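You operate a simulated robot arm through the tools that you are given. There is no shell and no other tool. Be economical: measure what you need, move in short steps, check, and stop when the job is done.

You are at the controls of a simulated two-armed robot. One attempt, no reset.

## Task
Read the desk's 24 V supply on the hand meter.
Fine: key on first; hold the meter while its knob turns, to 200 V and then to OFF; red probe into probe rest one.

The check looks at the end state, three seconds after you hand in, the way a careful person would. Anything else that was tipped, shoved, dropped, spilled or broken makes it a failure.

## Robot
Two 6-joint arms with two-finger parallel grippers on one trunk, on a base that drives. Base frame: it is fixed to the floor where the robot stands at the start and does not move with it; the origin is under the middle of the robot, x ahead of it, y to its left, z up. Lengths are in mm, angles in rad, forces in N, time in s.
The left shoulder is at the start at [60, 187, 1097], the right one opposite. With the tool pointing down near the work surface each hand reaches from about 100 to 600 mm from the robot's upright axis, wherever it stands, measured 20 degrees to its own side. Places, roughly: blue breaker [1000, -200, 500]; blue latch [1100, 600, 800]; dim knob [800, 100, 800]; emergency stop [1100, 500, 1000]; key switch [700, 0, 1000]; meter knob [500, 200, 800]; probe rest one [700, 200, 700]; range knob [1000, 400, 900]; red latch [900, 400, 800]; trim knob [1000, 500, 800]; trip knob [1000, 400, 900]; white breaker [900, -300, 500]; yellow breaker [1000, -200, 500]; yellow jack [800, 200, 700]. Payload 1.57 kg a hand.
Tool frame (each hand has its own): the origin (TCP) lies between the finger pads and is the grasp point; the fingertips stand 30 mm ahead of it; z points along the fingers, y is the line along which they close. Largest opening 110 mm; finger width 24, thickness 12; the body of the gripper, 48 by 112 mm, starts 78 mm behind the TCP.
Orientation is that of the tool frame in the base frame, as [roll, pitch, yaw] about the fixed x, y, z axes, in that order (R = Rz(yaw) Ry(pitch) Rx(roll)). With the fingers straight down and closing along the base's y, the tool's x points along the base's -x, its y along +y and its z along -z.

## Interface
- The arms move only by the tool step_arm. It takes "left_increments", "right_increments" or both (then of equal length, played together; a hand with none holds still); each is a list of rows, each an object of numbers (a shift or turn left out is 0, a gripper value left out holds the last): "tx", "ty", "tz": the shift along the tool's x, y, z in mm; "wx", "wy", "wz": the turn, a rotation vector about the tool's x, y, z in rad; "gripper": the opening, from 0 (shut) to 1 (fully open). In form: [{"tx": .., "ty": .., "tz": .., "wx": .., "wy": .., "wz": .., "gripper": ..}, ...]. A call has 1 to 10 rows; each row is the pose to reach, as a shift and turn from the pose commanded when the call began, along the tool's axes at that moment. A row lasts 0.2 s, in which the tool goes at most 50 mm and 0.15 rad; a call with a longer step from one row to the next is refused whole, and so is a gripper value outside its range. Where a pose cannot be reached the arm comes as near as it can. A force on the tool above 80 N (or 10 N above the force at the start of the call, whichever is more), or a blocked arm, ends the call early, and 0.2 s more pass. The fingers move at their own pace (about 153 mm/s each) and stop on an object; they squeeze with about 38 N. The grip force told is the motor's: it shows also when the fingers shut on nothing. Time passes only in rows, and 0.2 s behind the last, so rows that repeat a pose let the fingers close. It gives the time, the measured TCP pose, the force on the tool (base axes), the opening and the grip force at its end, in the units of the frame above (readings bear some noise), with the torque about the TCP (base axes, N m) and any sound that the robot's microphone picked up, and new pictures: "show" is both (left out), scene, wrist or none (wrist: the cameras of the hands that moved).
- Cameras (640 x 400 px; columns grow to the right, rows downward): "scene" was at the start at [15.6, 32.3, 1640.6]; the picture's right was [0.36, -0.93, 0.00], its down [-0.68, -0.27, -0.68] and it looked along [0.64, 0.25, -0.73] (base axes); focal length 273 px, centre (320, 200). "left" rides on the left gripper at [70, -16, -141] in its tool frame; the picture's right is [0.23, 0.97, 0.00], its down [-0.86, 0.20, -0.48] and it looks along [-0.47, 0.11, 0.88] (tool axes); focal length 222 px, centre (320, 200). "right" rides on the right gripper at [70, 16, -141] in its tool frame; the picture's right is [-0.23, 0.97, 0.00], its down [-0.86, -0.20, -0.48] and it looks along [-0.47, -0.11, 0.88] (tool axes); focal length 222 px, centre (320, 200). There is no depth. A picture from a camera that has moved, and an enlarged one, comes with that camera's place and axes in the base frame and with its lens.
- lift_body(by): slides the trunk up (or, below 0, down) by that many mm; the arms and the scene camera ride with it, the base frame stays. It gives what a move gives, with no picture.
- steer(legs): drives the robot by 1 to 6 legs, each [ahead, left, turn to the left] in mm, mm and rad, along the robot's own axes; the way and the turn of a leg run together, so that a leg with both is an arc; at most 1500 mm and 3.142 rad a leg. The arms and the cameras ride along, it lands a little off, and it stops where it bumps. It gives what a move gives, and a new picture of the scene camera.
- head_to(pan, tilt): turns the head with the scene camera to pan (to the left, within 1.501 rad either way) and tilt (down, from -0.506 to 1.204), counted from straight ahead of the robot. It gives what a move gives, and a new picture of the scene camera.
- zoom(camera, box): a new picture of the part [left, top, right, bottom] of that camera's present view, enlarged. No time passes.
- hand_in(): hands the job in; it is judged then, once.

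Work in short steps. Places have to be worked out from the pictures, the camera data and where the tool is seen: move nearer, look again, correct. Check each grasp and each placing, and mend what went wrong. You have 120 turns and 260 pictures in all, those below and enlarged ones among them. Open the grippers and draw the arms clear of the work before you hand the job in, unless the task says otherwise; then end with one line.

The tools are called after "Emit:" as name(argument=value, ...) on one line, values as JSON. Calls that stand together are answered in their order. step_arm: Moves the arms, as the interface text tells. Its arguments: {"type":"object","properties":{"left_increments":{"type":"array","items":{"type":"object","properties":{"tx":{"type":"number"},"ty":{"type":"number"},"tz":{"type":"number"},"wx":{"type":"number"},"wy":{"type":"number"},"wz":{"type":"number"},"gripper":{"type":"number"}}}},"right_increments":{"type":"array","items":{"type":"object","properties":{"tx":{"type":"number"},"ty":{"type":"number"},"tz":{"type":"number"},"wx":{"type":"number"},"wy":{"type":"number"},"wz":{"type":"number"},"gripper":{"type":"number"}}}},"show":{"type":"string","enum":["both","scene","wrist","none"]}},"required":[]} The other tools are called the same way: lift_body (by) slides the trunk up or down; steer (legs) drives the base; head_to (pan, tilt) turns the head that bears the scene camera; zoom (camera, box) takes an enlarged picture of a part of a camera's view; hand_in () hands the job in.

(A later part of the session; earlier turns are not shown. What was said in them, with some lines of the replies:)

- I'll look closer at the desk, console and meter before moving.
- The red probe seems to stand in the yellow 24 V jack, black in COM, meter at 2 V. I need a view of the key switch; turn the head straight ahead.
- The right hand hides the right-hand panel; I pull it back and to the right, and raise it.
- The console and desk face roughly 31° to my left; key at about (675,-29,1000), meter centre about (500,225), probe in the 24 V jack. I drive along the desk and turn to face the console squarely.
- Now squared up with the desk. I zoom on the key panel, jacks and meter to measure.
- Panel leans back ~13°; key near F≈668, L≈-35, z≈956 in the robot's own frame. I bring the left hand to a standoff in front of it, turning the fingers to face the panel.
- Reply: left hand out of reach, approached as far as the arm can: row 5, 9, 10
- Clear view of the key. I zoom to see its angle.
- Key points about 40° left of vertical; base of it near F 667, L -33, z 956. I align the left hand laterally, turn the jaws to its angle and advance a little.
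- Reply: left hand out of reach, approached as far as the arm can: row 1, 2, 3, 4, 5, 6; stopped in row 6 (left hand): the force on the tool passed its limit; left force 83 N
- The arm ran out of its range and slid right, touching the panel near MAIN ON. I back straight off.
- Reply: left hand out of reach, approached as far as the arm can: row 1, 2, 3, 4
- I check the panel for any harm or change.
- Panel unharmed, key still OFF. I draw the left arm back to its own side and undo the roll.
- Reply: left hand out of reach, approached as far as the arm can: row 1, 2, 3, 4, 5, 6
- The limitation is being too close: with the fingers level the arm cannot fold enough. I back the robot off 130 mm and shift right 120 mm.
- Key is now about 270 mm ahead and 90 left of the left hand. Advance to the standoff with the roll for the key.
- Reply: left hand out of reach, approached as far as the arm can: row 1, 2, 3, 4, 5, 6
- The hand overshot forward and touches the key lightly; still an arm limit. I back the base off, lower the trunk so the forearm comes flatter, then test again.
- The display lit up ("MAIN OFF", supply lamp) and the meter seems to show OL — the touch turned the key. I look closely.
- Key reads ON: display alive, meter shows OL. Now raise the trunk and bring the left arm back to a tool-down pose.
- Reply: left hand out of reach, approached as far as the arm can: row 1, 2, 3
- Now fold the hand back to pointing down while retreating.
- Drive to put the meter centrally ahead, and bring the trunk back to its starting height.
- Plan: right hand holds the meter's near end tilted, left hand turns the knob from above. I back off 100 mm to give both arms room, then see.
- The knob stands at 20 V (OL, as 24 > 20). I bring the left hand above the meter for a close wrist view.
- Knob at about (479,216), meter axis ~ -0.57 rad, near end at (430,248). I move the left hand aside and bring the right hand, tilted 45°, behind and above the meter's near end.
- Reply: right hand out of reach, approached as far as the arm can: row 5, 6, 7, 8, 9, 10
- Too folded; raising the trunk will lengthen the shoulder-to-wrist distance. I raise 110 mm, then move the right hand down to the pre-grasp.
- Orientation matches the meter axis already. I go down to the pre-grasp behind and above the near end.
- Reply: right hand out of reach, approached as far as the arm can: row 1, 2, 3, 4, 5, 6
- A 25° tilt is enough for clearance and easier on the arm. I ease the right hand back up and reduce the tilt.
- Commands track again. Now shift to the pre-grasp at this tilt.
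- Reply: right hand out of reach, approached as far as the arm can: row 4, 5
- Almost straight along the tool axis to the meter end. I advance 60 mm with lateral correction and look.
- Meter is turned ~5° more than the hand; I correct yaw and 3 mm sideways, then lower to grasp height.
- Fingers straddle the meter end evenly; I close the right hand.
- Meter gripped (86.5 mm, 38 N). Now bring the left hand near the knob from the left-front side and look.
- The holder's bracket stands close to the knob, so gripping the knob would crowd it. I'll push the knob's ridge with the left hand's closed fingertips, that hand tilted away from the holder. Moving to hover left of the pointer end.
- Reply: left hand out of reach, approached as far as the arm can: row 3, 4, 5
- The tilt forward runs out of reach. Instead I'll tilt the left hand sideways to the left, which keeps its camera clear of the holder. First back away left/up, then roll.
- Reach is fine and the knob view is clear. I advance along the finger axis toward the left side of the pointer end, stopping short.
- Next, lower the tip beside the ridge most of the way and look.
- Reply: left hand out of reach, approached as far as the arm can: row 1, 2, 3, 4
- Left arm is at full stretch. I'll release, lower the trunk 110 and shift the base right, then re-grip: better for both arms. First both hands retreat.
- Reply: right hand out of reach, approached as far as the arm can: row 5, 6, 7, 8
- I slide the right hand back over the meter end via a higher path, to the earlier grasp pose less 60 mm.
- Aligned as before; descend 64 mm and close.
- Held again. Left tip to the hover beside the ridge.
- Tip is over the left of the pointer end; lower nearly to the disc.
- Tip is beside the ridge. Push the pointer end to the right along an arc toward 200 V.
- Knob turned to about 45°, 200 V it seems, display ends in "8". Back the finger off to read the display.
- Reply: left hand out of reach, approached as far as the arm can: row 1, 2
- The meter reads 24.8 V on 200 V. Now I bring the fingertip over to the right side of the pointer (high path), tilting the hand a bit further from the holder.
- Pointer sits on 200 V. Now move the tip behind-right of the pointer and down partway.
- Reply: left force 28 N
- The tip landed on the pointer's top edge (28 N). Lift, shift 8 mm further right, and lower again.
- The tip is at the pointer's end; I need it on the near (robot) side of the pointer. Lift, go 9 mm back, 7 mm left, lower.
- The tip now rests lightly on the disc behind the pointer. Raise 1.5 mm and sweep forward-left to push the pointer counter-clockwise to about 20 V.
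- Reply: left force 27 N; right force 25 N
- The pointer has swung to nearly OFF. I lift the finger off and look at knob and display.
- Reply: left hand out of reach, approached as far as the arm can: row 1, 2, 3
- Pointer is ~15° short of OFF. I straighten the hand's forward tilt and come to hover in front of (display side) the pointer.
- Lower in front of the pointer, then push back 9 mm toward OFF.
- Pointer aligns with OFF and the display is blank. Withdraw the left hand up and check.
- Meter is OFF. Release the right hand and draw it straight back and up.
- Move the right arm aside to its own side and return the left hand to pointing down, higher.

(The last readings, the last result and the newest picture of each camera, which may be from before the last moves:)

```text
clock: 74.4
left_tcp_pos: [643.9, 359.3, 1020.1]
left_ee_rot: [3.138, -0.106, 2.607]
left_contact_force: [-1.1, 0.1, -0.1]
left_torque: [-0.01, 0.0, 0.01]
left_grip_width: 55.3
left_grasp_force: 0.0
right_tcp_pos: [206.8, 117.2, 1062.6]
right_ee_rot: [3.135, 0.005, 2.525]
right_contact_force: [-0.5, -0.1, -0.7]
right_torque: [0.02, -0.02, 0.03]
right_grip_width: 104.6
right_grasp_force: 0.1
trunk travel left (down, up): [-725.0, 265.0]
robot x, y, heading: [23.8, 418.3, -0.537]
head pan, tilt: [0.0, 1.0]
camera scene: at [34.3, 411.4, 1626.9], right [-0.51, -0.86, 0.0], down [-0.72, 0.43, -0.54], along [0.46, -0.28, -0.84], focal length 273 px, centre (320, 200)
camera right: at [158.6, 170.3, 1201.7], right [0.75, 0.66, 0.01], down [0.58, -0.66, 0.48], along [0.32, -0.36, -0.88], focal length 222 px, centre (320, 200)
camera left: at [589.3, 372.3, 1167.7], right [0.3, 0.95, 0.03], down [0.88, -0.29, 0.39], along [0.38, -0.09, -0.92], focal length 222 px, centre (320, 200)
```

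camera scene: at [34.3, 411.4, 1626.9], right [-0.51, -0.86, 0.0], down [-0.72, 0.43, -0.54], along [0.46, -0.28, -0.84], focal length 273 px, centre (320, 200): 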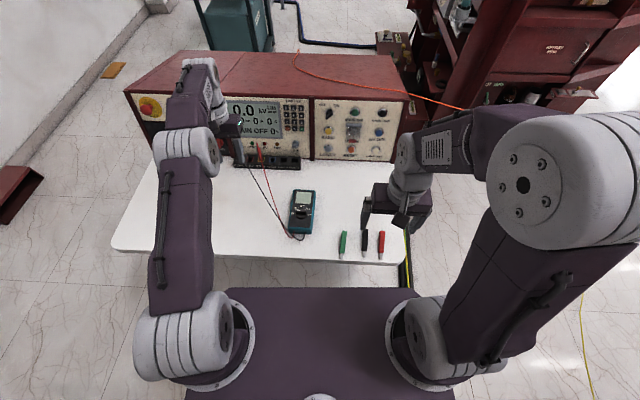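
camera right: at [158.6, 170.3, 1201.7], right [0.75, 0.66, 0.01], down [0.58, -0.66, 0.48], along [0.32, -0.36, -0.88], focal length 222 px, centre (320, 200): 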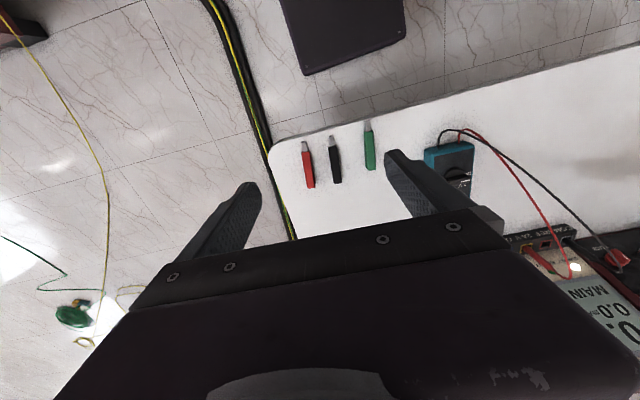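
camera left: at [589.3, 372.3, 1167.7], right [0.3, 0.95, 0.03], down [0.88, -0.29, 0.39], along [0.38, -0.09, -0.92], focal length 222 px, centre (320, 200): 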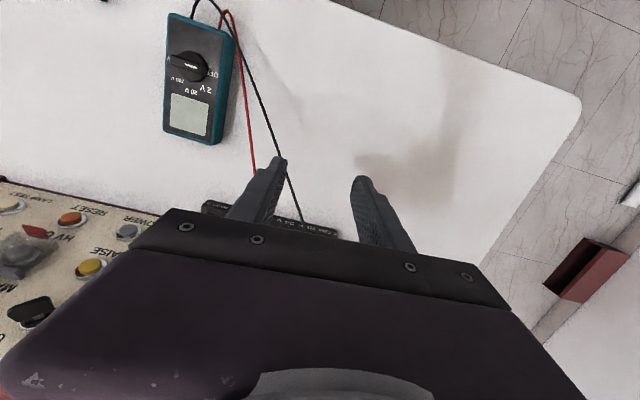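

Retract the left hand a little, then drive forward to bring the jack strip within reach; zoom on the meter meanwhile.

Emit:
zoom(camera="left", box=[150, 0, 270, 150])

Emit:
step_arm(left_increments=[{"tx": 40, "tz": -10}, {"tx": 80, "tz": -20}, {"tx": 120, "tz": -30}, {"tx": 150, "tz": -30}], show="none")

Emit:
steer(legs=[[180, 0, 0]])

```text
2.67 times, centred on (210, 75) of left
camera zoom: at [589.3, 372.3, 1167.7], right [0.3, 0.95, 0.03], down [0.88, -0.29, 0.39], along [0.38, -0.09, -0.92], focal length 592 px, centre (613, 533)
```

zoom: 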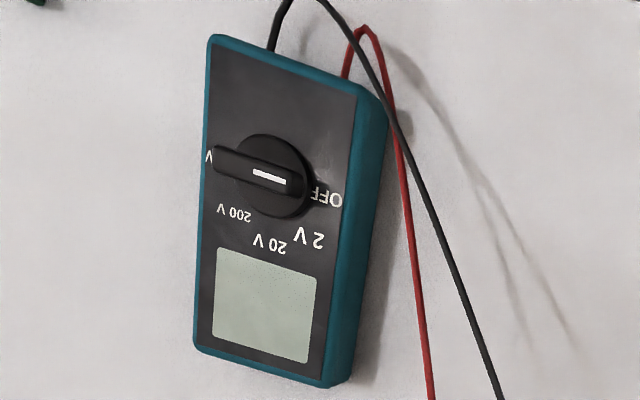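

```text
clock: 75.4
left_tcp_pos: [517.6, 433.5, 1063.2]
left_ee_rot: [3.141, -0.104, 2.606]
left_contact_force: [-0.2, -0.4, 0.0]
left_torque: [-0.01, 0.01, 0.0]
left_grip_width: 55.0
left_grasp_force: 0.0
right_tcp_pos: [208.0, 117.1, 1062.2]
right_ee_rot: [3.138, 0.006, 2.524]
right_contact_force: [-0.2, -0.5, -0.3]
right_torque: [-0.01, -0.04, -0.03]
right_grip_width: 104.3
right_grasp_force: 0.0
trunk travel left (down, up): [-725.0, 265.0]
robot x, y, heading: [26.1, 413.3, -0.536]
head pan, tilt: [0.0, 1.0]
```

```text
clock: 76.9
left_tcp_pos: [676.0, 339.2, 1064.8]
left_ee_rot: [-3.14, -0.104, 2.606]
left_contact_force: [-0.5, 0.8, -0.1]
left_torque: [0.0, 0.01, 0.02]
left_grip_width: 54.7
left_grasp_force: 0.1
right_tcp_pos: [364.9, 24.7, 1062.7]
right_ee_rot: [3.138, 0.007, 2.525]
right_contact_force: [-0.2, -0.7, -0.2]
right_torque: [0.01, -0.01, 0.03]
right_grip_width: 104.3
right_grasp_force: 0.1
trunk travel left (down, up): [-725.0, 265.0]
robot x, y, heading: [185.0, 317.8, -0.54]
head pan, tilt: [0.0, 1.0]
camera scene: at [191.4, 319.7, 1626.9], right [-0.51, -0.86, 0.0], down [-0.72, 0.43, -0.54], along [0.46, -0.28, -0.84], focal length 273 px, centre (320, 200)
```

scene: 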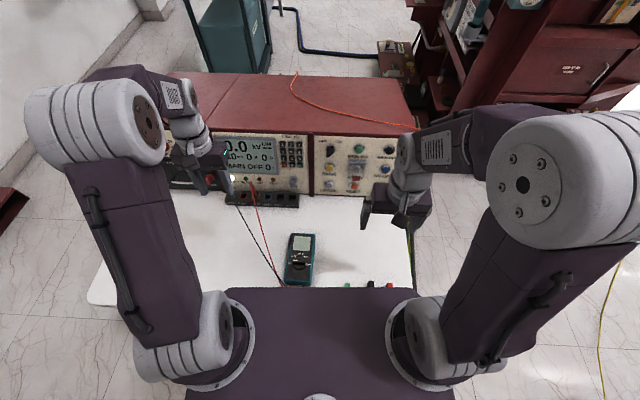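

Zoom at the jack strip from here.

Emit:
zoom(camera="scene", box=[216, 160, 316, 222])

Emit:
step_arm(left_increments=[{"tx": -20, "tz": 20}, {"tx": -40, "ty": -40, "tz": 40, "gripper": 0.5}, {"tx": -40, "ty": -70, "tz": 80, "wy": -0.1}], show="wrist")

```text
6.40 times, centred on (266, 191) of scene
camera zoom: at [191.4, 319.7, 1626.9], right [-0.51, -0.86, 0.0], down [-0.72, 0.43, -0.54], along [0.46, -0.28, -0.84], focal length 1745 px, centre (666, 258)
```

zoom: 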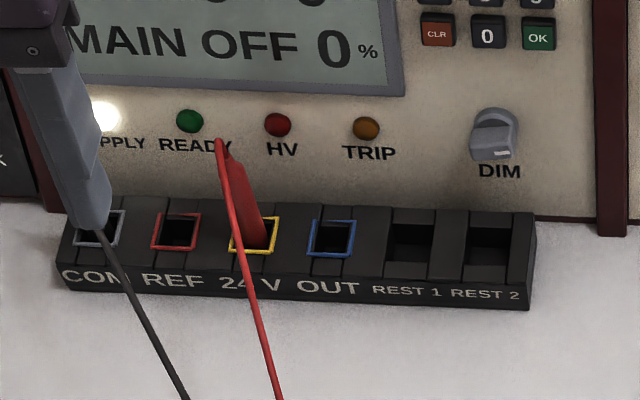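

```text
clock: 77.7
left_tcp_pos: [667.6, 260.7, 979.1]
left_ee_rot: [3.14, -0.005, 2.608]
left_contact_force: [-0.6, -0.1, 0.0]
left_torque: [0.01, -0.03, 0.0]
left_grip_width: 55.1
left_grasp_force: 0.0
right_tcp_pos: [366.0, 22.1, 1061.7]
right_ee_rot: [3.138, 0.006, 2.525]
right_contact_force: [0.8, 0.0, 0.1]
right_torque: [0.0, -0.02, 0.02]
right_grip_width: 104.4
right_grasp_force: 0.0
trunk travel left (down, up): [-725.0, 265.0]
robot x, y, heading: [185.8, 322.7, -0.536]
head pan, tilt: [0.0, 1.0]
camera left: at [599.4, 282.0, 1120.9], right [0.3, 0.95, 0.0], down [0.84, -0.27, 0.47], along [0.45, -0.14, -0.88], focal length 222 px, centre (320, 200)
```

left: 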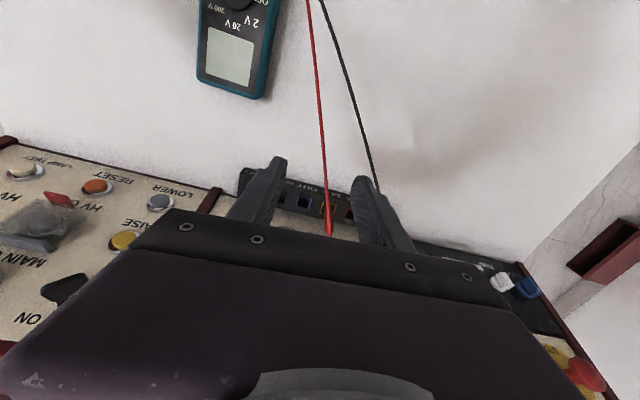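

Emit:
zoom(camera="left", box=[240, 160, 380, 250])

```text
4.44 times, centred on (310, 205) of left
camera zoom: at [599.4, 282.0, 1120.9], right [0.3, 0.95, 0.0], down [0.84, -0.27, 0.47], along [0.45, -0.14, -0.88], focal length 987 px, centre (364, 178)
```

zoom: 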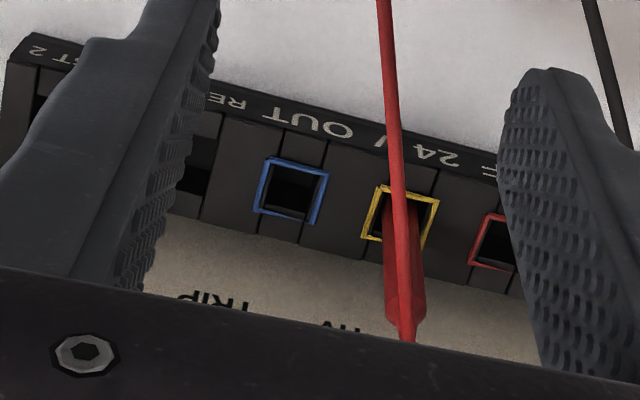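

Probe stands vertical at about (793.5, 236), top z≈861; rest one about (745,162). I move above the probe, leaning the hand back from the panel.

Emit:
step_arm(left_increments=[{"tx": -30, "ty": 11, "tz": 5, "wy": -0.08, "gripper": 0.4}, {"tx": -60, "ty": 22, "tz": 15, "wy": -0.16}, {"tx": -90, "ty": 33, "tz": 30, "wy": -0.25}, {"tx": -121, "ty": 43, "tz": 50, "wy": -0.25}, {"tx": -121, "ty": 43, "tz": 50, "wy": -0.25}], show="both")

Emit:
zoom(camera="left", box=[240, 140, 400, 260])

```text
clock: 78.9
left_tcp_pos: [793.4, 236.1, 928.1]
left_ee_rot: [3.14, 0.244, 2.605]
left_contact_force: [-0.6, 0.1, 0.0]
left_torque: [0.01, -0.01, 0.02]
left_grip_width: 43.9
left_grasp_force: 0.0
right_tcp_pos: [366.6, 24.1, 1061.2]
right_ee_rot: [3.138, 0.006, 2.522]
right_contact_force: [0.4, 0.6, -0.2]
right_torque: [0.02, 0.02, 0.0]
right_grip_width: 104.6
right_grasp_force: 0.1
trunk travel left (down, up): [-725.0, 265.0]
robot x, y, heading: [181.4, 320.6, -0.538]
head pan, tilt: [0.0, 1.0]
camera scene: at [192.1, 318.9, 1626.9], right [-0.51, -0.86, 0.0], down [-0.72, 0.43, -0.54], along [0.46, -0.28, -0.84], focal length 273 px, centre (320, 200)
camera left: at [698.3, 274.0, 1047.9], right [0.31, 0.95, -0.05], down [0.72, -0.19, 0.67], along [0.63, -0.24, -0.74], focal length 222 px, centre (320, 200)
```

scene: 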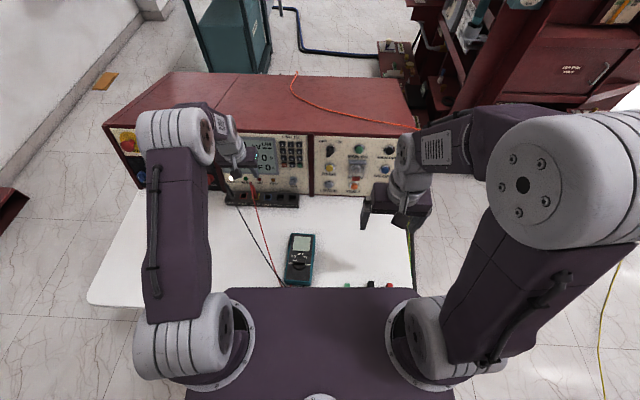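
left: 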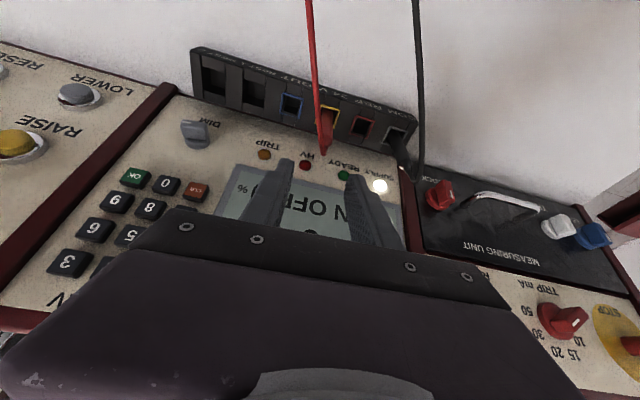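

```text
3.33 times, centred on (320, 200) of left
camera zoom: at [698.3, 274.0, 1047.9], right [0.31, 0.95, -0.05], down [0.72, -0.19, 0.67], along [0.63, -0.24, -0.74], focal length 740 px, centre (320, 200)
```

zoom: 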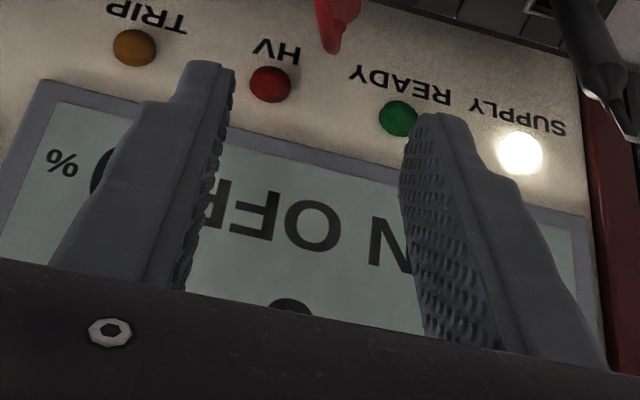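

Descend to the probe, first to about half way.

Emit:
step_arm(left_increments=[{"tx": 5, "ty": 2, "tz": 25}, {"tx": 10, "ty": 2, "tz": 48}, {"tx": 15, "ty": 2, "tz": 70}, {"tx": 15, "ty": 2, "tz": 70}], show="wrist")

Emit:
zoom(camera="left", box=[220, 100, 420, 250])

```text
clock: 79.9
left_tcp_pos: [797.4, 238.0, 858.5]
left_ee_rot: [-3.141, 0.244, 2.607]
left_contact_force: [0.0, -0.3, -0.5]
left_torque: [-0.03, -0.01, 0.01]
left_grip_width: 44.2
left_grasp_force: 0.0
right_tcp_pos: [367.1, 23.2, 1062.5]
right_ee_rot: [3.138, 0.004, 2.523]
right_contact_force: [0.5, -0.2, -0.3]
right_torque: [0.04, 0.0, 0.01]
right_grip_width: 104.8
right_grasp_force: 0.0
trunk travel left (down, up): [-725.0, 265.0]
robot x, y, heading: [184.9, 317.9, -0.539]
head pan, tilt: [0.0, 1.0]
camera left: at [701.4, 275.7, 977.8], right [0.31, 0.95, -0.05], down [0.72, -0.19, 0.67], along [0.63, -0.24, -0.74], focal length 222 px, centre (320, 200)
```

left: 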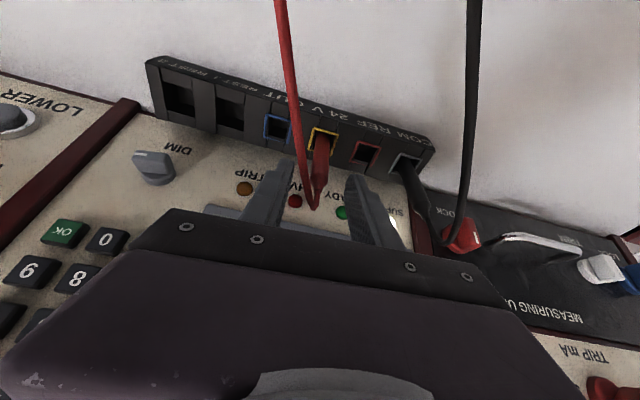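

```text
2.67 times, centred on (320, 175) of left
camera zoom: at [701.4, 275.7, 977.8], right [0.31, 0.95, -0.05], down [0.72, -0.19, 0.67], along [0.63, -0.24, -0.74], focal length 592 px, centre (320, 267)
```

zoom: 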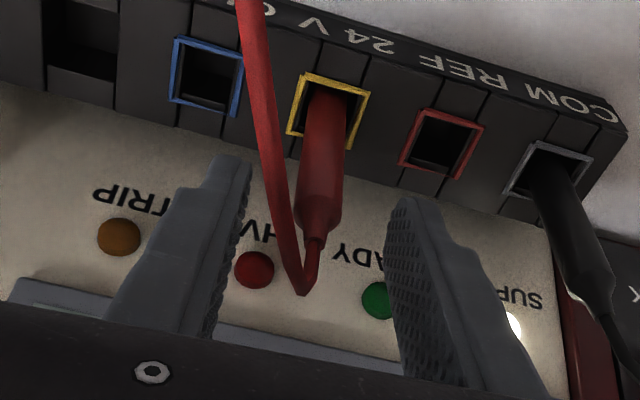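

Probe is centred between the fingers. Lower 28 mm and close.

Emit:
step_arm(left_increments=[{"tx": 3.5, "tz": 14}, {"tx": 7, "tz": 28}, {"tx": 7, "tz": 28, "gripper": 0.2}, {"tx": 7, "tz": 28, "gripper": 0.0}, {"tx": 7, "tz": 28, "gripper": 0.0}], show="wrist")

Emit:
zoom(camera="left", box=[220, 80, 420, 230])

```text
clock: 81.1
left_tcp_pos: [797.1, 236.6, 829.2]
left_ee_rot: [-3.14, 0.244, 2.607]
left_contact_force: [0.2, 1.2, 1.4]
left_torque: [0.0, -0.02, 0.0]
left_grip_width: 13.2
left_grasp_force: 29.7
right_tcp_pos: [365.6, 23.1, 1061.4]
right_ee_rot: [3.139, 0.004, 2.524]
right_contact_force: [0.7, -0.5, 0.0]
right_torque: [0.01, -0.03, 0.0]
right_grip_width: 104.7
right_grasp_force: 0.0
trunk travel left (down, up): [-725.0, 265.0]
robot x, y, heading: [181.2, 321.7, -0.54]
head pan, tilt: [0.0, 1.0]
camera left: at [702.0, 275.4, 948.8], right [0.31, 0.95, -0.05], down [0.72, -0.19, 0.67], along [0.63, -0.24, -0.74], focal length 222 px, centre (320, 200)
```

left: 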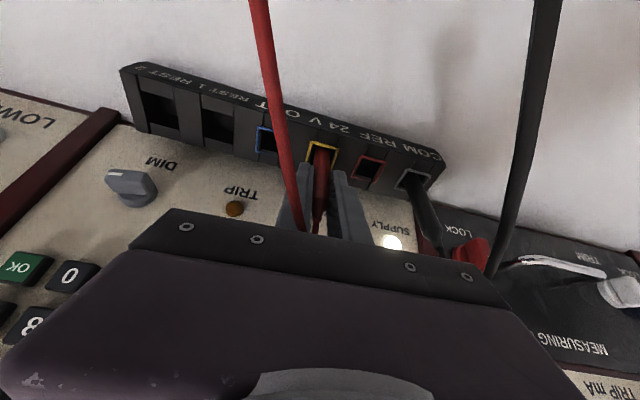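

```text
2.67 times, centred on (320, 155) of left
camera zoom: at [702.0, 275.4, 948.8], right [0.31, 0.95, -0.05], down [0.72, -0.19, 0.67], along [0.63, -0.24, -0.74], focal length 592 px, centre (320, 320)
```

zoom: 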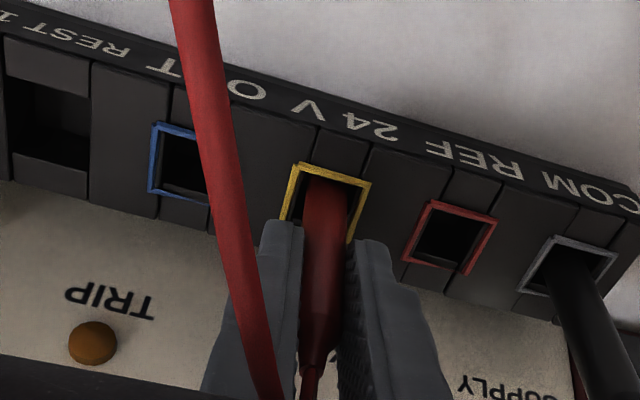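

Gripped (13 mm). Lift straight up 80 mm.

Emit:
step_arm(left_increments=[{"tx": -4.8, "tz": -19.4}, {"tx": -9.7, "tz": -38.8}, {"tx": -14.5, "tz": -58.2}, {"tx": -19.3, "tz": -77.6}, {"tx": -19.3, "tz": -77.6}], show="both")

Emit:
zoom(camera="left", box=[180, 80, 420, 250])

Emit:
zoom(camera="scene", box=[206, 150, 316, 222])

```text
clock: 82.3
left_tcp_pos: [796.9, 236.1, 909.7]
left_ee_rot: [-3.141, 0.243, 2.605]
left_contact_force: [0.1, 0.3, 0.0]
left_torque: [-0.01, 0.03, 0.01]
left_grip_width: 13.3
left_grasp_force: 29.8
right_tcp_pos: [366.0, 23.8, 1062.0]
right_ee_rot: [3.139, 0.005, 2.523]
right_contact_force: [0.0, 0.2, -0.2]
right_torque: [-0.03, -0.02, 0.02]
right_grip_width: 104.7
right_grasp_force: 0.0
trunk travel left (down, up): [-725.0, 265.0]
robot x, y, heading: [184.5, 318.5, -0.538]
head pan, tilt: [0.0, 1.0]
camera scene: at [193.7, 318.6, 1626.9], right [-0.51, -0.86, 0.0], down [-0.72, 0.43, -0.54], along [0.46, -0.28, -0.84], focal length 273 px, centre (320, 200)
camera left: at [701.2, 275.2, 1029.3], right [0.31, 0.95, -0.05], down [0.72, -0.19, 0.67], along [0.63, -0.24, -0.74], focal length 222 px, centre (320, 200)
```

scene: 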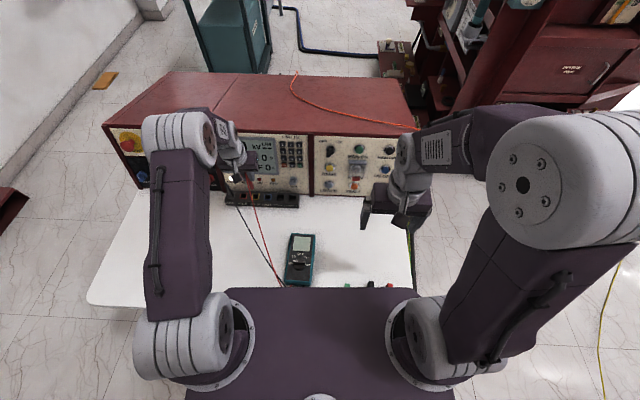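
left: 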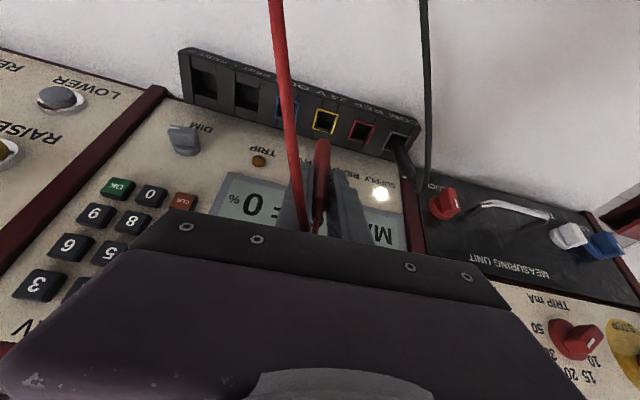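

```text
2.35 times, centred on (300, 165) of left
camera zoom: at [701.2, 275.2, 1029.3], right [0.31, 0.95, -0.05], down [0.72, -0.19, 0.67], along [0.63, -0.24, -0.74], focal length 523 px, centre (367, 282)
```

zoom: 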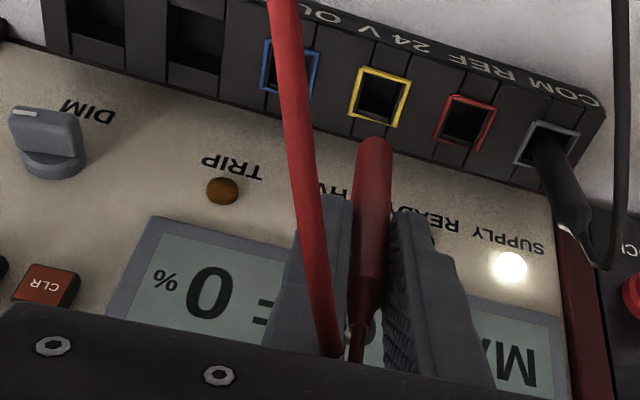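

```text
5.56 times, centred on (261, 186) of scene
camera zoom: at [193.7, 318.6, 1626.9], right [-0.51, -0.86, 0.0], down [-0.72, 0.43, -0.54], along [0.46, -0.28, -0.84], focal length 1515 px, centre (648, 278)
```

zoom: 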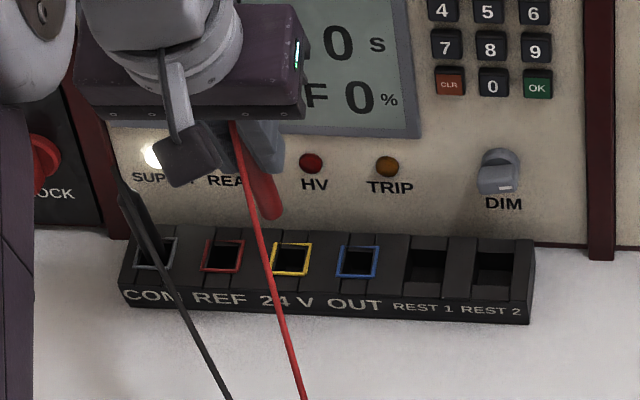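

Probe hangs clear and vertical. Shift 89 mm right along the strip to above REST 1.

Emit:
step_arm(left_increments=[{"tx": 1.4, "ty": -30, "tz": -0.4}, {"tx": 2.8, "ty": -60, "tz": -0.7}, {"tx": 4.3, "ty": -89.3, "tz": -1.1}, {"tx": 4.3, "ty": -89.3, "tz": -1.1}], show="wrist")

Emit:
zoom(camera="left", box=[220, 60, 420, 220])

Emit:
zoom(camera="scene", box=[236, 160, 336, 222])

```text
clock: 83.3
left_tcp_pos: [746.9, 163.8, 909.9]
left_ee_rot: [-3.141, 0.244, 2.606]
left_contact_force: [0.3, -0.6, -1.2]
left_torque: [0.01, 0.0, 0.01]
left_grip_width: 13.1
left_grasp_force: 30.1
right_tcp_pos: [368.0, 22.1, 1061.2]
right_ee_rot: [3.139, 0.005, 2.523]
right_contact_force: [0.3, -0.7, -0.2]
right_torque: [-0.03, -0.01, -0.04]
right_grip_width: 104.6
right_grasp_force: 0.0
trunk travel left (down, up): [-725.0, 265.0]
robot x, y, heading: [182.9, 320.2, -0.541]
head pan, tilt: [0.0, 1.0]
camera left: at [651.2, 200.6, 1029.8], right [0.31, 0.95, -0.05], down [0.72, -0.19, 0.67], along [0.63, -0.24, -0.74], focal length 222 px, centre (320, 200)
```

left: 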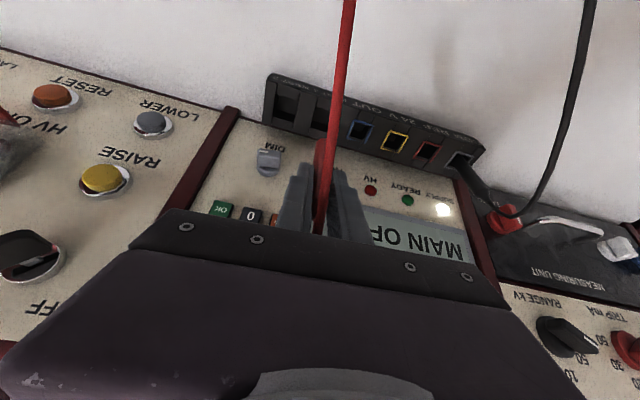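

```text
2.50 times, centred on (320, 140) of left
camera zoom: at [651.2, 200.6, 1029.8], right [0.31, 0.95, -0.05], down [0.72, -0.19, 0.67], along [0.63, -0.24, -0.74], focal length 555 px, centre (320, 350)
```

zoom: 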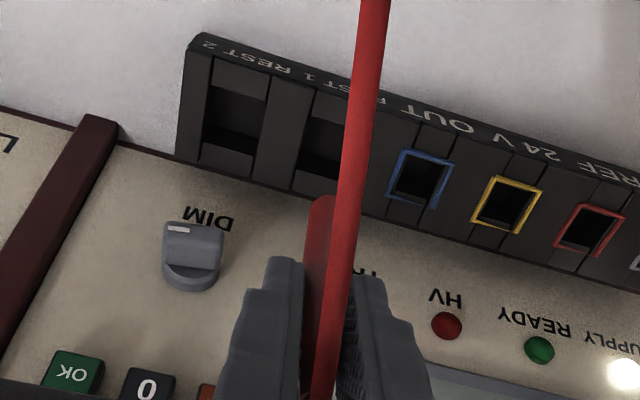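

```text
6.40 times, centred on (286, 191) of scene
camera zoom: at [193.6, 319.0, 1626.9], right [-0.51, -0.86, 0.0], down [-0.72, 0.43, -0.54], along [0.46, -0.28, -0.84], focal length 1745 px, centre (538, 258)
```

zoom: 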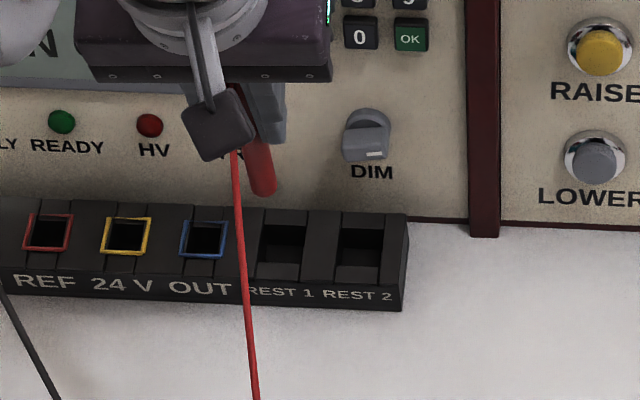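

Above REST 1, about 4 mm too far left. Correct and lower 40 mm, then look.

Emit:
step_arm(left_increments=[{"tx": 0.5, "ty": -3.7}, {"tx": 5, "ty": -3.7, "tz": 19.4}, {"tx": 10, "ty": -3.7, "tz": 38.8}, {"tx": 10, "ty": -3.7, "tz": 38.8}], show="wrist")

Emit:
zoom(camera="left", box=[220, 60, 420, 220])

Emit:
zoom(camera="scene", box=[236, 160, 336, 222])

```text
clock: 84.3
left_tcp_pos: [744.4, 159.8, 869.2]
left_ee_rot: [3.139, 0.244, 2.607]
left_contact_force: [-1.2, 1.0, -0.9]
left_torque: [-0.01, 0.01, 0.0]
left_grip_width: 13.2
left_grasp_force: 30.3
right_tcp_pos: [366.4, 22.8, 1062.1]
right_ee_rot: [3.14, 0.006, 2.524]
right_contact_force: [-0.1, 0.8, 0.2]
right_torque: [-0.02, 0.02, -0.01]
right_grip_width: 104.3
right_grasp_force: 0.1
trunk travel left (down, up): [-725.0, 265.0]
robot x, y, heading: [186.3, 323.0, -0.542]
head pan, tilt: [0.0, 1.0]
camera left: at [648.6, 198.4, 989.1], right [0.31, 0.95, -0.05], down [0.72, -0.19, 0.67], along [0.63, -0.24, -0.74], focal length 222 px, centre (320, 200)
```

left: 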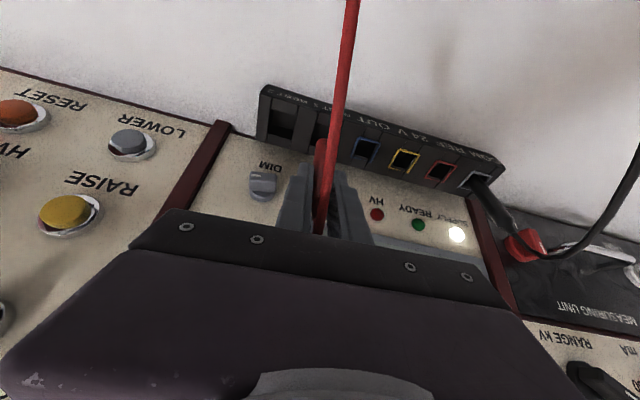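

```text
2.50 times, centred on (320, 140) of left
camera zoom: at [648.6, 198.4, 989.1], right [0.31, 0.95, -0.05], down [0.72, -0.19, 0.67], along [0.63, -0.24, -0.74], focal length 555 px, centre (320, 350)
```

zoom: 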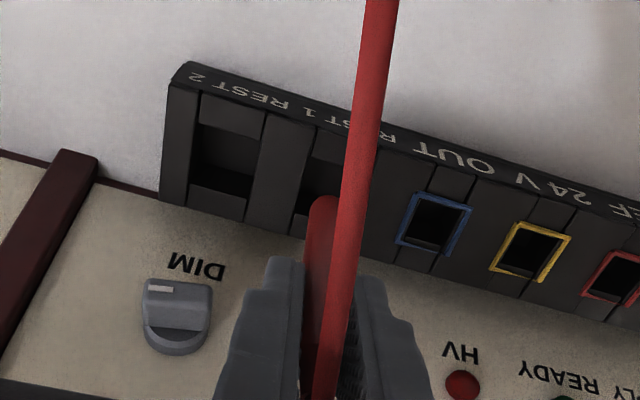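

```text
6.40 times, centred on (286, 191) of scene
camera zoom: at [192.8, 318.6, 1626.9], right [-0.51, -0.86, 0.0], down [-0.72, 0.43, -0.54], along [0.46, -0.28, -0.84], focal length 1745 px, centre (538, 258)
```

zoom: 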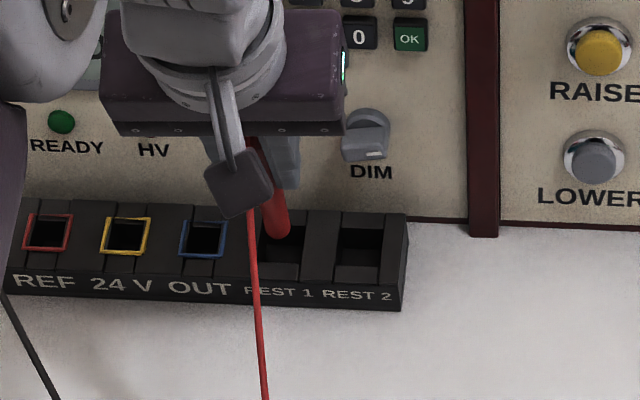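

Probe end is at the hole mouth, centred. Lower the remaining 38 mm gently.

Emit:
step_arm(left_increments=[{"tx": 2.2, "tz": 8.7}, {"tx": 4.4, "tz": 17.5}, {"tx": 6.8, "tz": 27}, {"tx": 9.2, "tz": 36.5}, {"tx": 9.2, "tz": 36.5}], show="wrist")

Emit:
zoom(camera="left", box=[220, 60, 420, 220])

Emit:
zoom(camera="scene", box=[236, 160, 336, 222])

```text
clock: 85.5
left_tcp_pos: [744.4, 161.3, 831.3]
left_ee_rot: [-3.14, 0.243, 2.607]
left_contact_force: [0.8, -0.4, -0.3]
left_torque: [-0.04, -0.01, 0.03]
left_grip_width: 13.3
left_grasp_force: 30.0
right_tcp_pos: [366.5, 24.0, 1061.6]
right_ee_rot: [3.137, 0.007, 2.524]
right_contact_force: [-0.8, 0.2, -0.2]
right_torque: [0.0, 0.0, 0.02]
right_grip_width: 104.7
right_grasp_force: 0.1
trunk travel left (down, up): [-725.0, 265.0]
robot x, y, heading: [180.1, 322.8, -0.537]
head pan, tilt: [0.0, 1.0]
camera left: at [649.2, 199.1, 951.3], right [0.31, 0.95, -0.05], down [0.72, -0.19, 0.67], along [0.63, -0.24, -0.74], focal length 222 px, centre (320, 200)
```

left: 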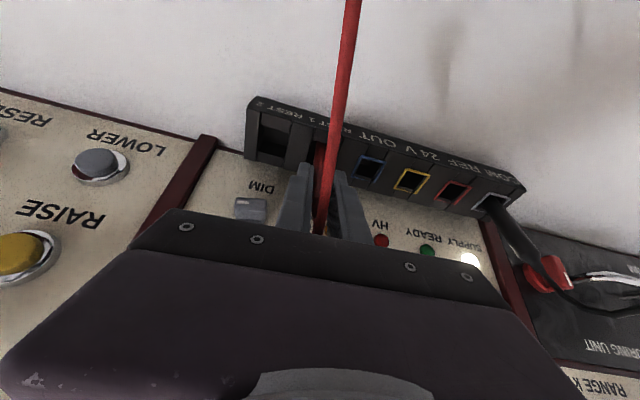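

```text
2.50 times, centred on (320, 140) of left
camera zoom: at [649.2, 199.1, 951.3], right [0.31, 0.95, -0.05], down [0.72, -0.19, 0.67], along [0.63, -0.24, -0.74], focal length 555 px, centre (320, 350)
```

zoom: 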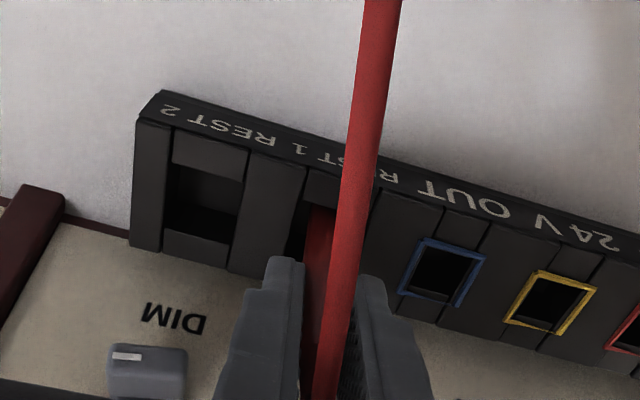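

```text
6.40 times, centred on (286, 191) of scene
camera zoom: at [193.2, 318.6, 1626.9], right [-0.51, -0.86, 0.0], down [-0.72, 0.43, -0.54], along [0.46, -0.28, -0.84], focal length 1745 px, centre (538, 258)
```

zoom: 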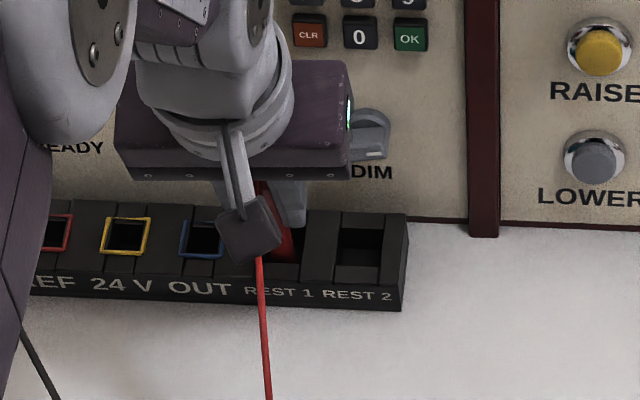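

Seated with no force. Lower 2 mm more, open a little, and rise straight up.

Emit:
step_arm(left_increments=[{"tx": 0.5, "tz": 2}, {"tx": 0.5, "tz": 2, "gripper": 0.24}, {"tx": 0.5, "tz": 2, "gripper": 0.24}], show="wrist")

Emit:
zoom(camera="left", box=[220, 60, 420, 240])

```text
clock: 86.3
left_tcp_pos: [745.2, 160.9, 828.9]
left_ee_rot: [3.141, 0.243, 2.605]
left_contact_force: [-0.6, 1.0, -0.5]
left_torque: [0.0, -0.01, 0.02]
left_grip_width: 26.2
left_grasp_force: 0.0
right_tcp_pos: [367.1, 23.6, 1061.7]
right_ee_rot: [3.139, 0.006, 2.524]
right_contact_force: [0.0, 1.4, 0.3]
right_torque: [-0.01, 0.02, 0.01]
right_grip_width: 104.4
right_grasp_force: 0.1
trunk travel left (down, up): [-725.0, 265.0]
robot x, y, heading: [182.8, 318.4, -0.538]
head pan, tilt: [0.0, 1.0]
camera left: at [649.5, 199.1, 949.2], right [0.31, 0.95, -0.05], down [0.72, -0.19, 0.67], along [0.63, -0.24, -0.74], focal length 222 px, centre (320, 200)
```

left: 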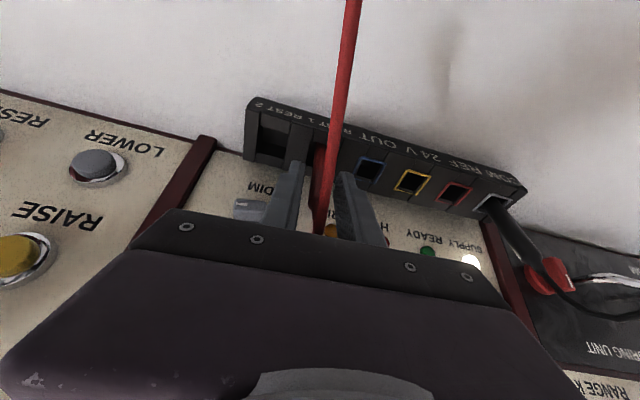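

```text
2.22 times, centred on (320, 150) of left
camera zoom: at [649.5, 199.1, 949.2], right [0.31, 0.95, -0.05], down [0.72, -0.19, 0.67], along [0.63, -0.24, -0.74], focal length 494 px, centre (320, 311)
```

zoom: 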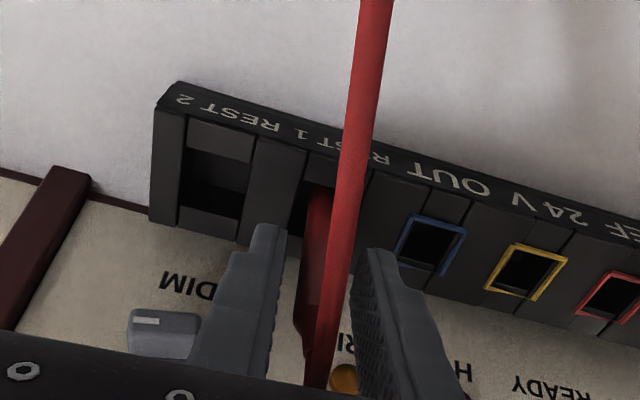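

Released; the probe stands in REST 1. Rise straight up 110 mm.

Emit:
step_arm(left_increments=[{"tx": -4.8, "tz": -19.4}, {"tx": -9.7, "tz": -38.8}, {"tx": -14.5, "tz": -58.2}, {"tx": -20, "tz": -80}, {"tx": -27, "tz": -108}], show="both")

Emit:
zoom(camera="left", box=[220, 60, 420, 240])

```text
clock: 87.5
left_tcp_pos: [742.4, 158.7, 941.0]
left_ee_rot: [-3.14, 0.244, 2.605]
left_contact_force: [0.9, -0.5, 0.2]
left_torque: [0.01, 0.04, -0.02]
left_grip_width: 26.6
left_grasp_force: 0.1
right_tcp_pos: [365.6, 23.5, 1062.6]
right_ee_rot: [3.137, 0.006, 2.524]
right_contact_force: [-0.5, 0.4, 0.1]
right_torque: [0.0, 0.01, 0.0]
right_grip_width: 104.5
right_grasp_force: 0.1
trunk travel left (down, up): [-725.0, 265.0]
robot x, y, heading: [183.2, 318.9, -0.536]
head pan, tilt: [0.0, 1.0]
camera scene: at [192.4, 318.9, 1626.9], right [-0.51, -0.86, 0.0], down [-0.72, 0.43, -0.54], along [0.46, -0.28, -0.84], focal length 273 px, centre (320, 200)
camera left: at [647.5, 196.9, 1060.0], right [0.31, 0.95, -0.05], down [0.72, -0.19, 0.67], along [0.63, -0.24, -0.74], focal length 222 px, centre (320, 200)
```

scene: 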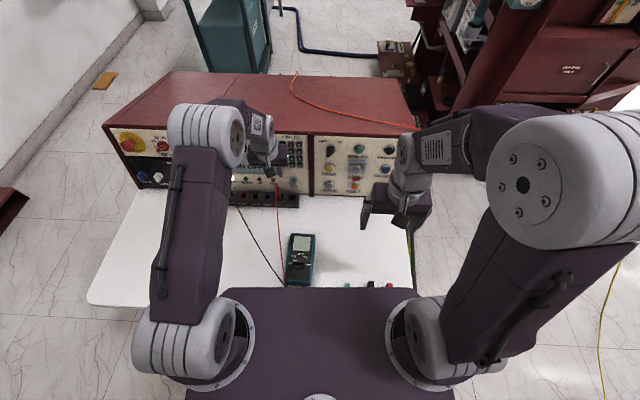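
left: 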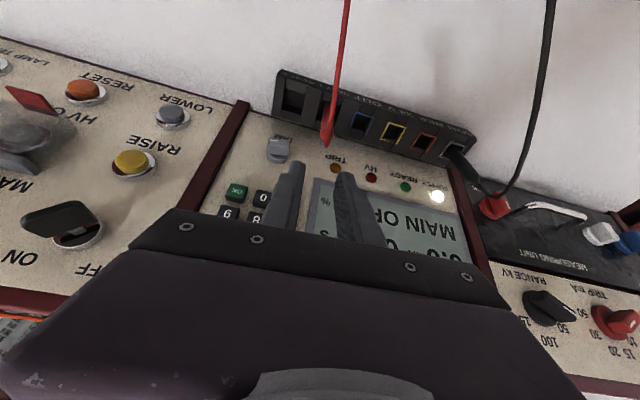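

```text
2.22 times, centred on (320, 150) of left
camera zoom: at [647.5, 196.9, 1060.0], right [0.31, 0.95, -0.05], down [0.72, -0.19, 0.67], along [0.63, -0.24, -0.74], focal length 494 px, centre (320, 311)
```

zoom: 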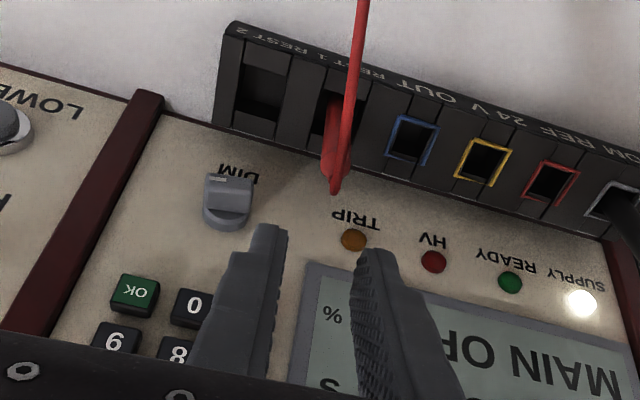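

Probe stays upright in REST 1. Draw the left arm back toward its own side and open the grippers, then check the whole scene.

Emit:
step_arm(left_increments=[{"tx": 35, "tz": -15}, {"tx": 70, "tz": -30, "ty": 15, "wy": 0.08}, {"tx": 105, "tz": -50, "ty": 35, "wy": 0.16}, {"tx": 140, "tz": -70, "ty": 55, "wy": 0.24}, {"tx": 175, "tz": -90, "ty": 75, "wy": 0.24}, {"tx": 210, "tz": -110, "ty": 100, "wy": 0.24, "gripper": 1.0}, {"tx": 210, "tz": -110, "ty": 100, "wy": 0.24, "gripper": 1.0}], right_increments=[{"gripper": 1.0}, {"gripper": 1.0}, {"gripper": 1.0}, {"gripper": 1.0}, {"gripper": 1.0}, {"gripper": 1.0}, {"gripper": 1.0}], show="none")

Emit:
steer(legs=[[-180, 0, 0]])

Emit:
zoom(camera="scene", box=[120, 60, 420, 180])

Emit:
zoom(camera="scene", box=[220, 140, 420, 265])

```text
clock: 89.1
left_tcp_pos: [596.0, 361.1, 994.1]
left_ee_rot: [3.14, 0.002, 2.606]
left_contact_force: [-0.3, 0.6, 0.1]
left_torque: [0.01, 0.02, 0.03]
left_grip_width: 110.1
left_grasp_force: 0.1
right_tcp_pos: [365.9, 23.0, 1062.1]
right_ee_rot: [3.137, 0.006, 2.525]
right_contact_force: [-0.3, -0.4, -0.3]
right_torque: [0.03, 0.01, -0.03]
right_grip_width: 110.0
right_grasp_force: 0.2
trunk travel left (down, up): [-725.0, 265.0]
robot x, y, heading: [186.4, 320.4, -0.54]
head pan, tilt: [0.0, 1.0]
```

```text
clock: 90.6
left_tcp_pos: [441.6, 454.3, 994.0]
left_ee_rot: [3.14, 0.002, 2.61]
left_contact_force: [0.0, 0.1, 0.5]
left_torque: [0.03, 0.01, -0.03]
left_grip_width: 109.8
left_grasp_force: 0.0
right_tcp_pos: [215.1, 114.9, 1061.2]
right_ee_rot: [3.139, 0.006, 2.529]
right_contact_force: [0.2, 0.2, -0.1]
right_torque: [0.03, 0.03, 0.0]
right_grip_width: 110.0
right_grasp_force: 0.1
trunk travel left (down, up): [-725.0, 265.0]
robot x, y, heading: [30.0, 411.1, -0.533]
head pan, tilt: [0.0, 1.0]
camera scene: at [40.3, 409.5, 1626.9], right [-0.51, -0.86, 0.0], down [-0.72, 0.43, -0.54], along [0.46, -0.27, -0.84], focal length 273 px, centre (320, 200)
```

scene: 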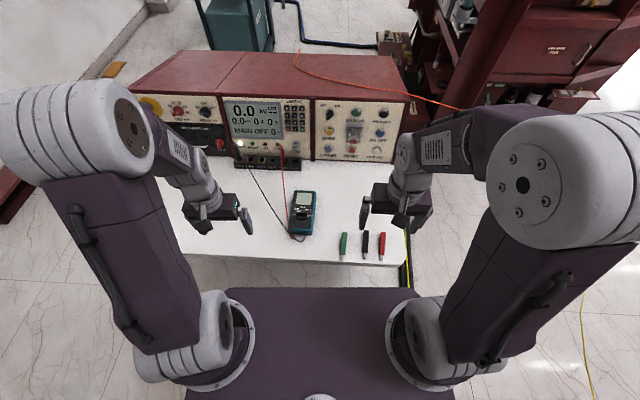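

```text
2.13 times, centred on (270, 120) of scene
camera zoom: at [40.3, 409.5, 1626.9], right [-0.51, -0.86, 0.0], down [-0.72, 0.43, -0.54], along [0.46, -0.27, -0.84], focal length 582 px, centre (427, 371)
```

zoom: 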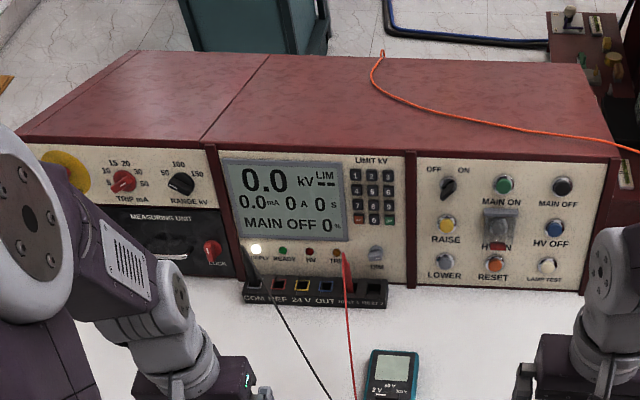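

```text
3.20 times, centred on (320, 202) of scene
camera zoom: at [40.3, 409.5, 1626.9], right [-0.51, -0.86, 0.0], down [-0.72, 0.43, -0.54], along [0.46, -0.27, -0.84], focal length 873 px, centre (320, 192)
```

zoom: 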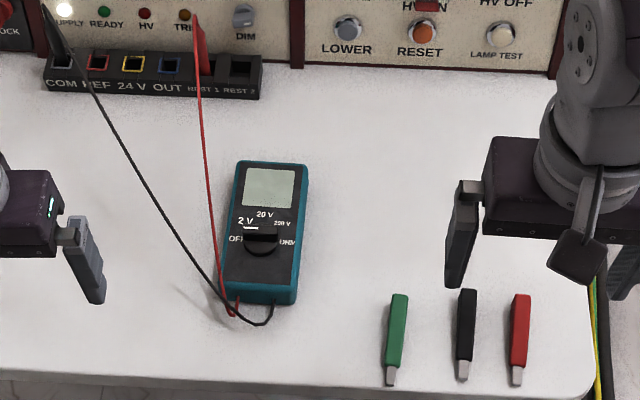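

Key on, meter OFF and blank, red probe upright in REST 1, black in COM, nothing else disturbed, and the hands are open and clear. I hand in.

Emit:
hand_in()

```text
The job is handed in.
```

The 24 V supply read 24.8 V on the 200 V range. The key is on, the meter is back at OFF, and the red probe is in rest one. The key was turned on by an accidental bump from the left hand, not a controlled grip. I first used my finger to push the panel near MAIN ON, but nothing looked disturbed in the last pictures.
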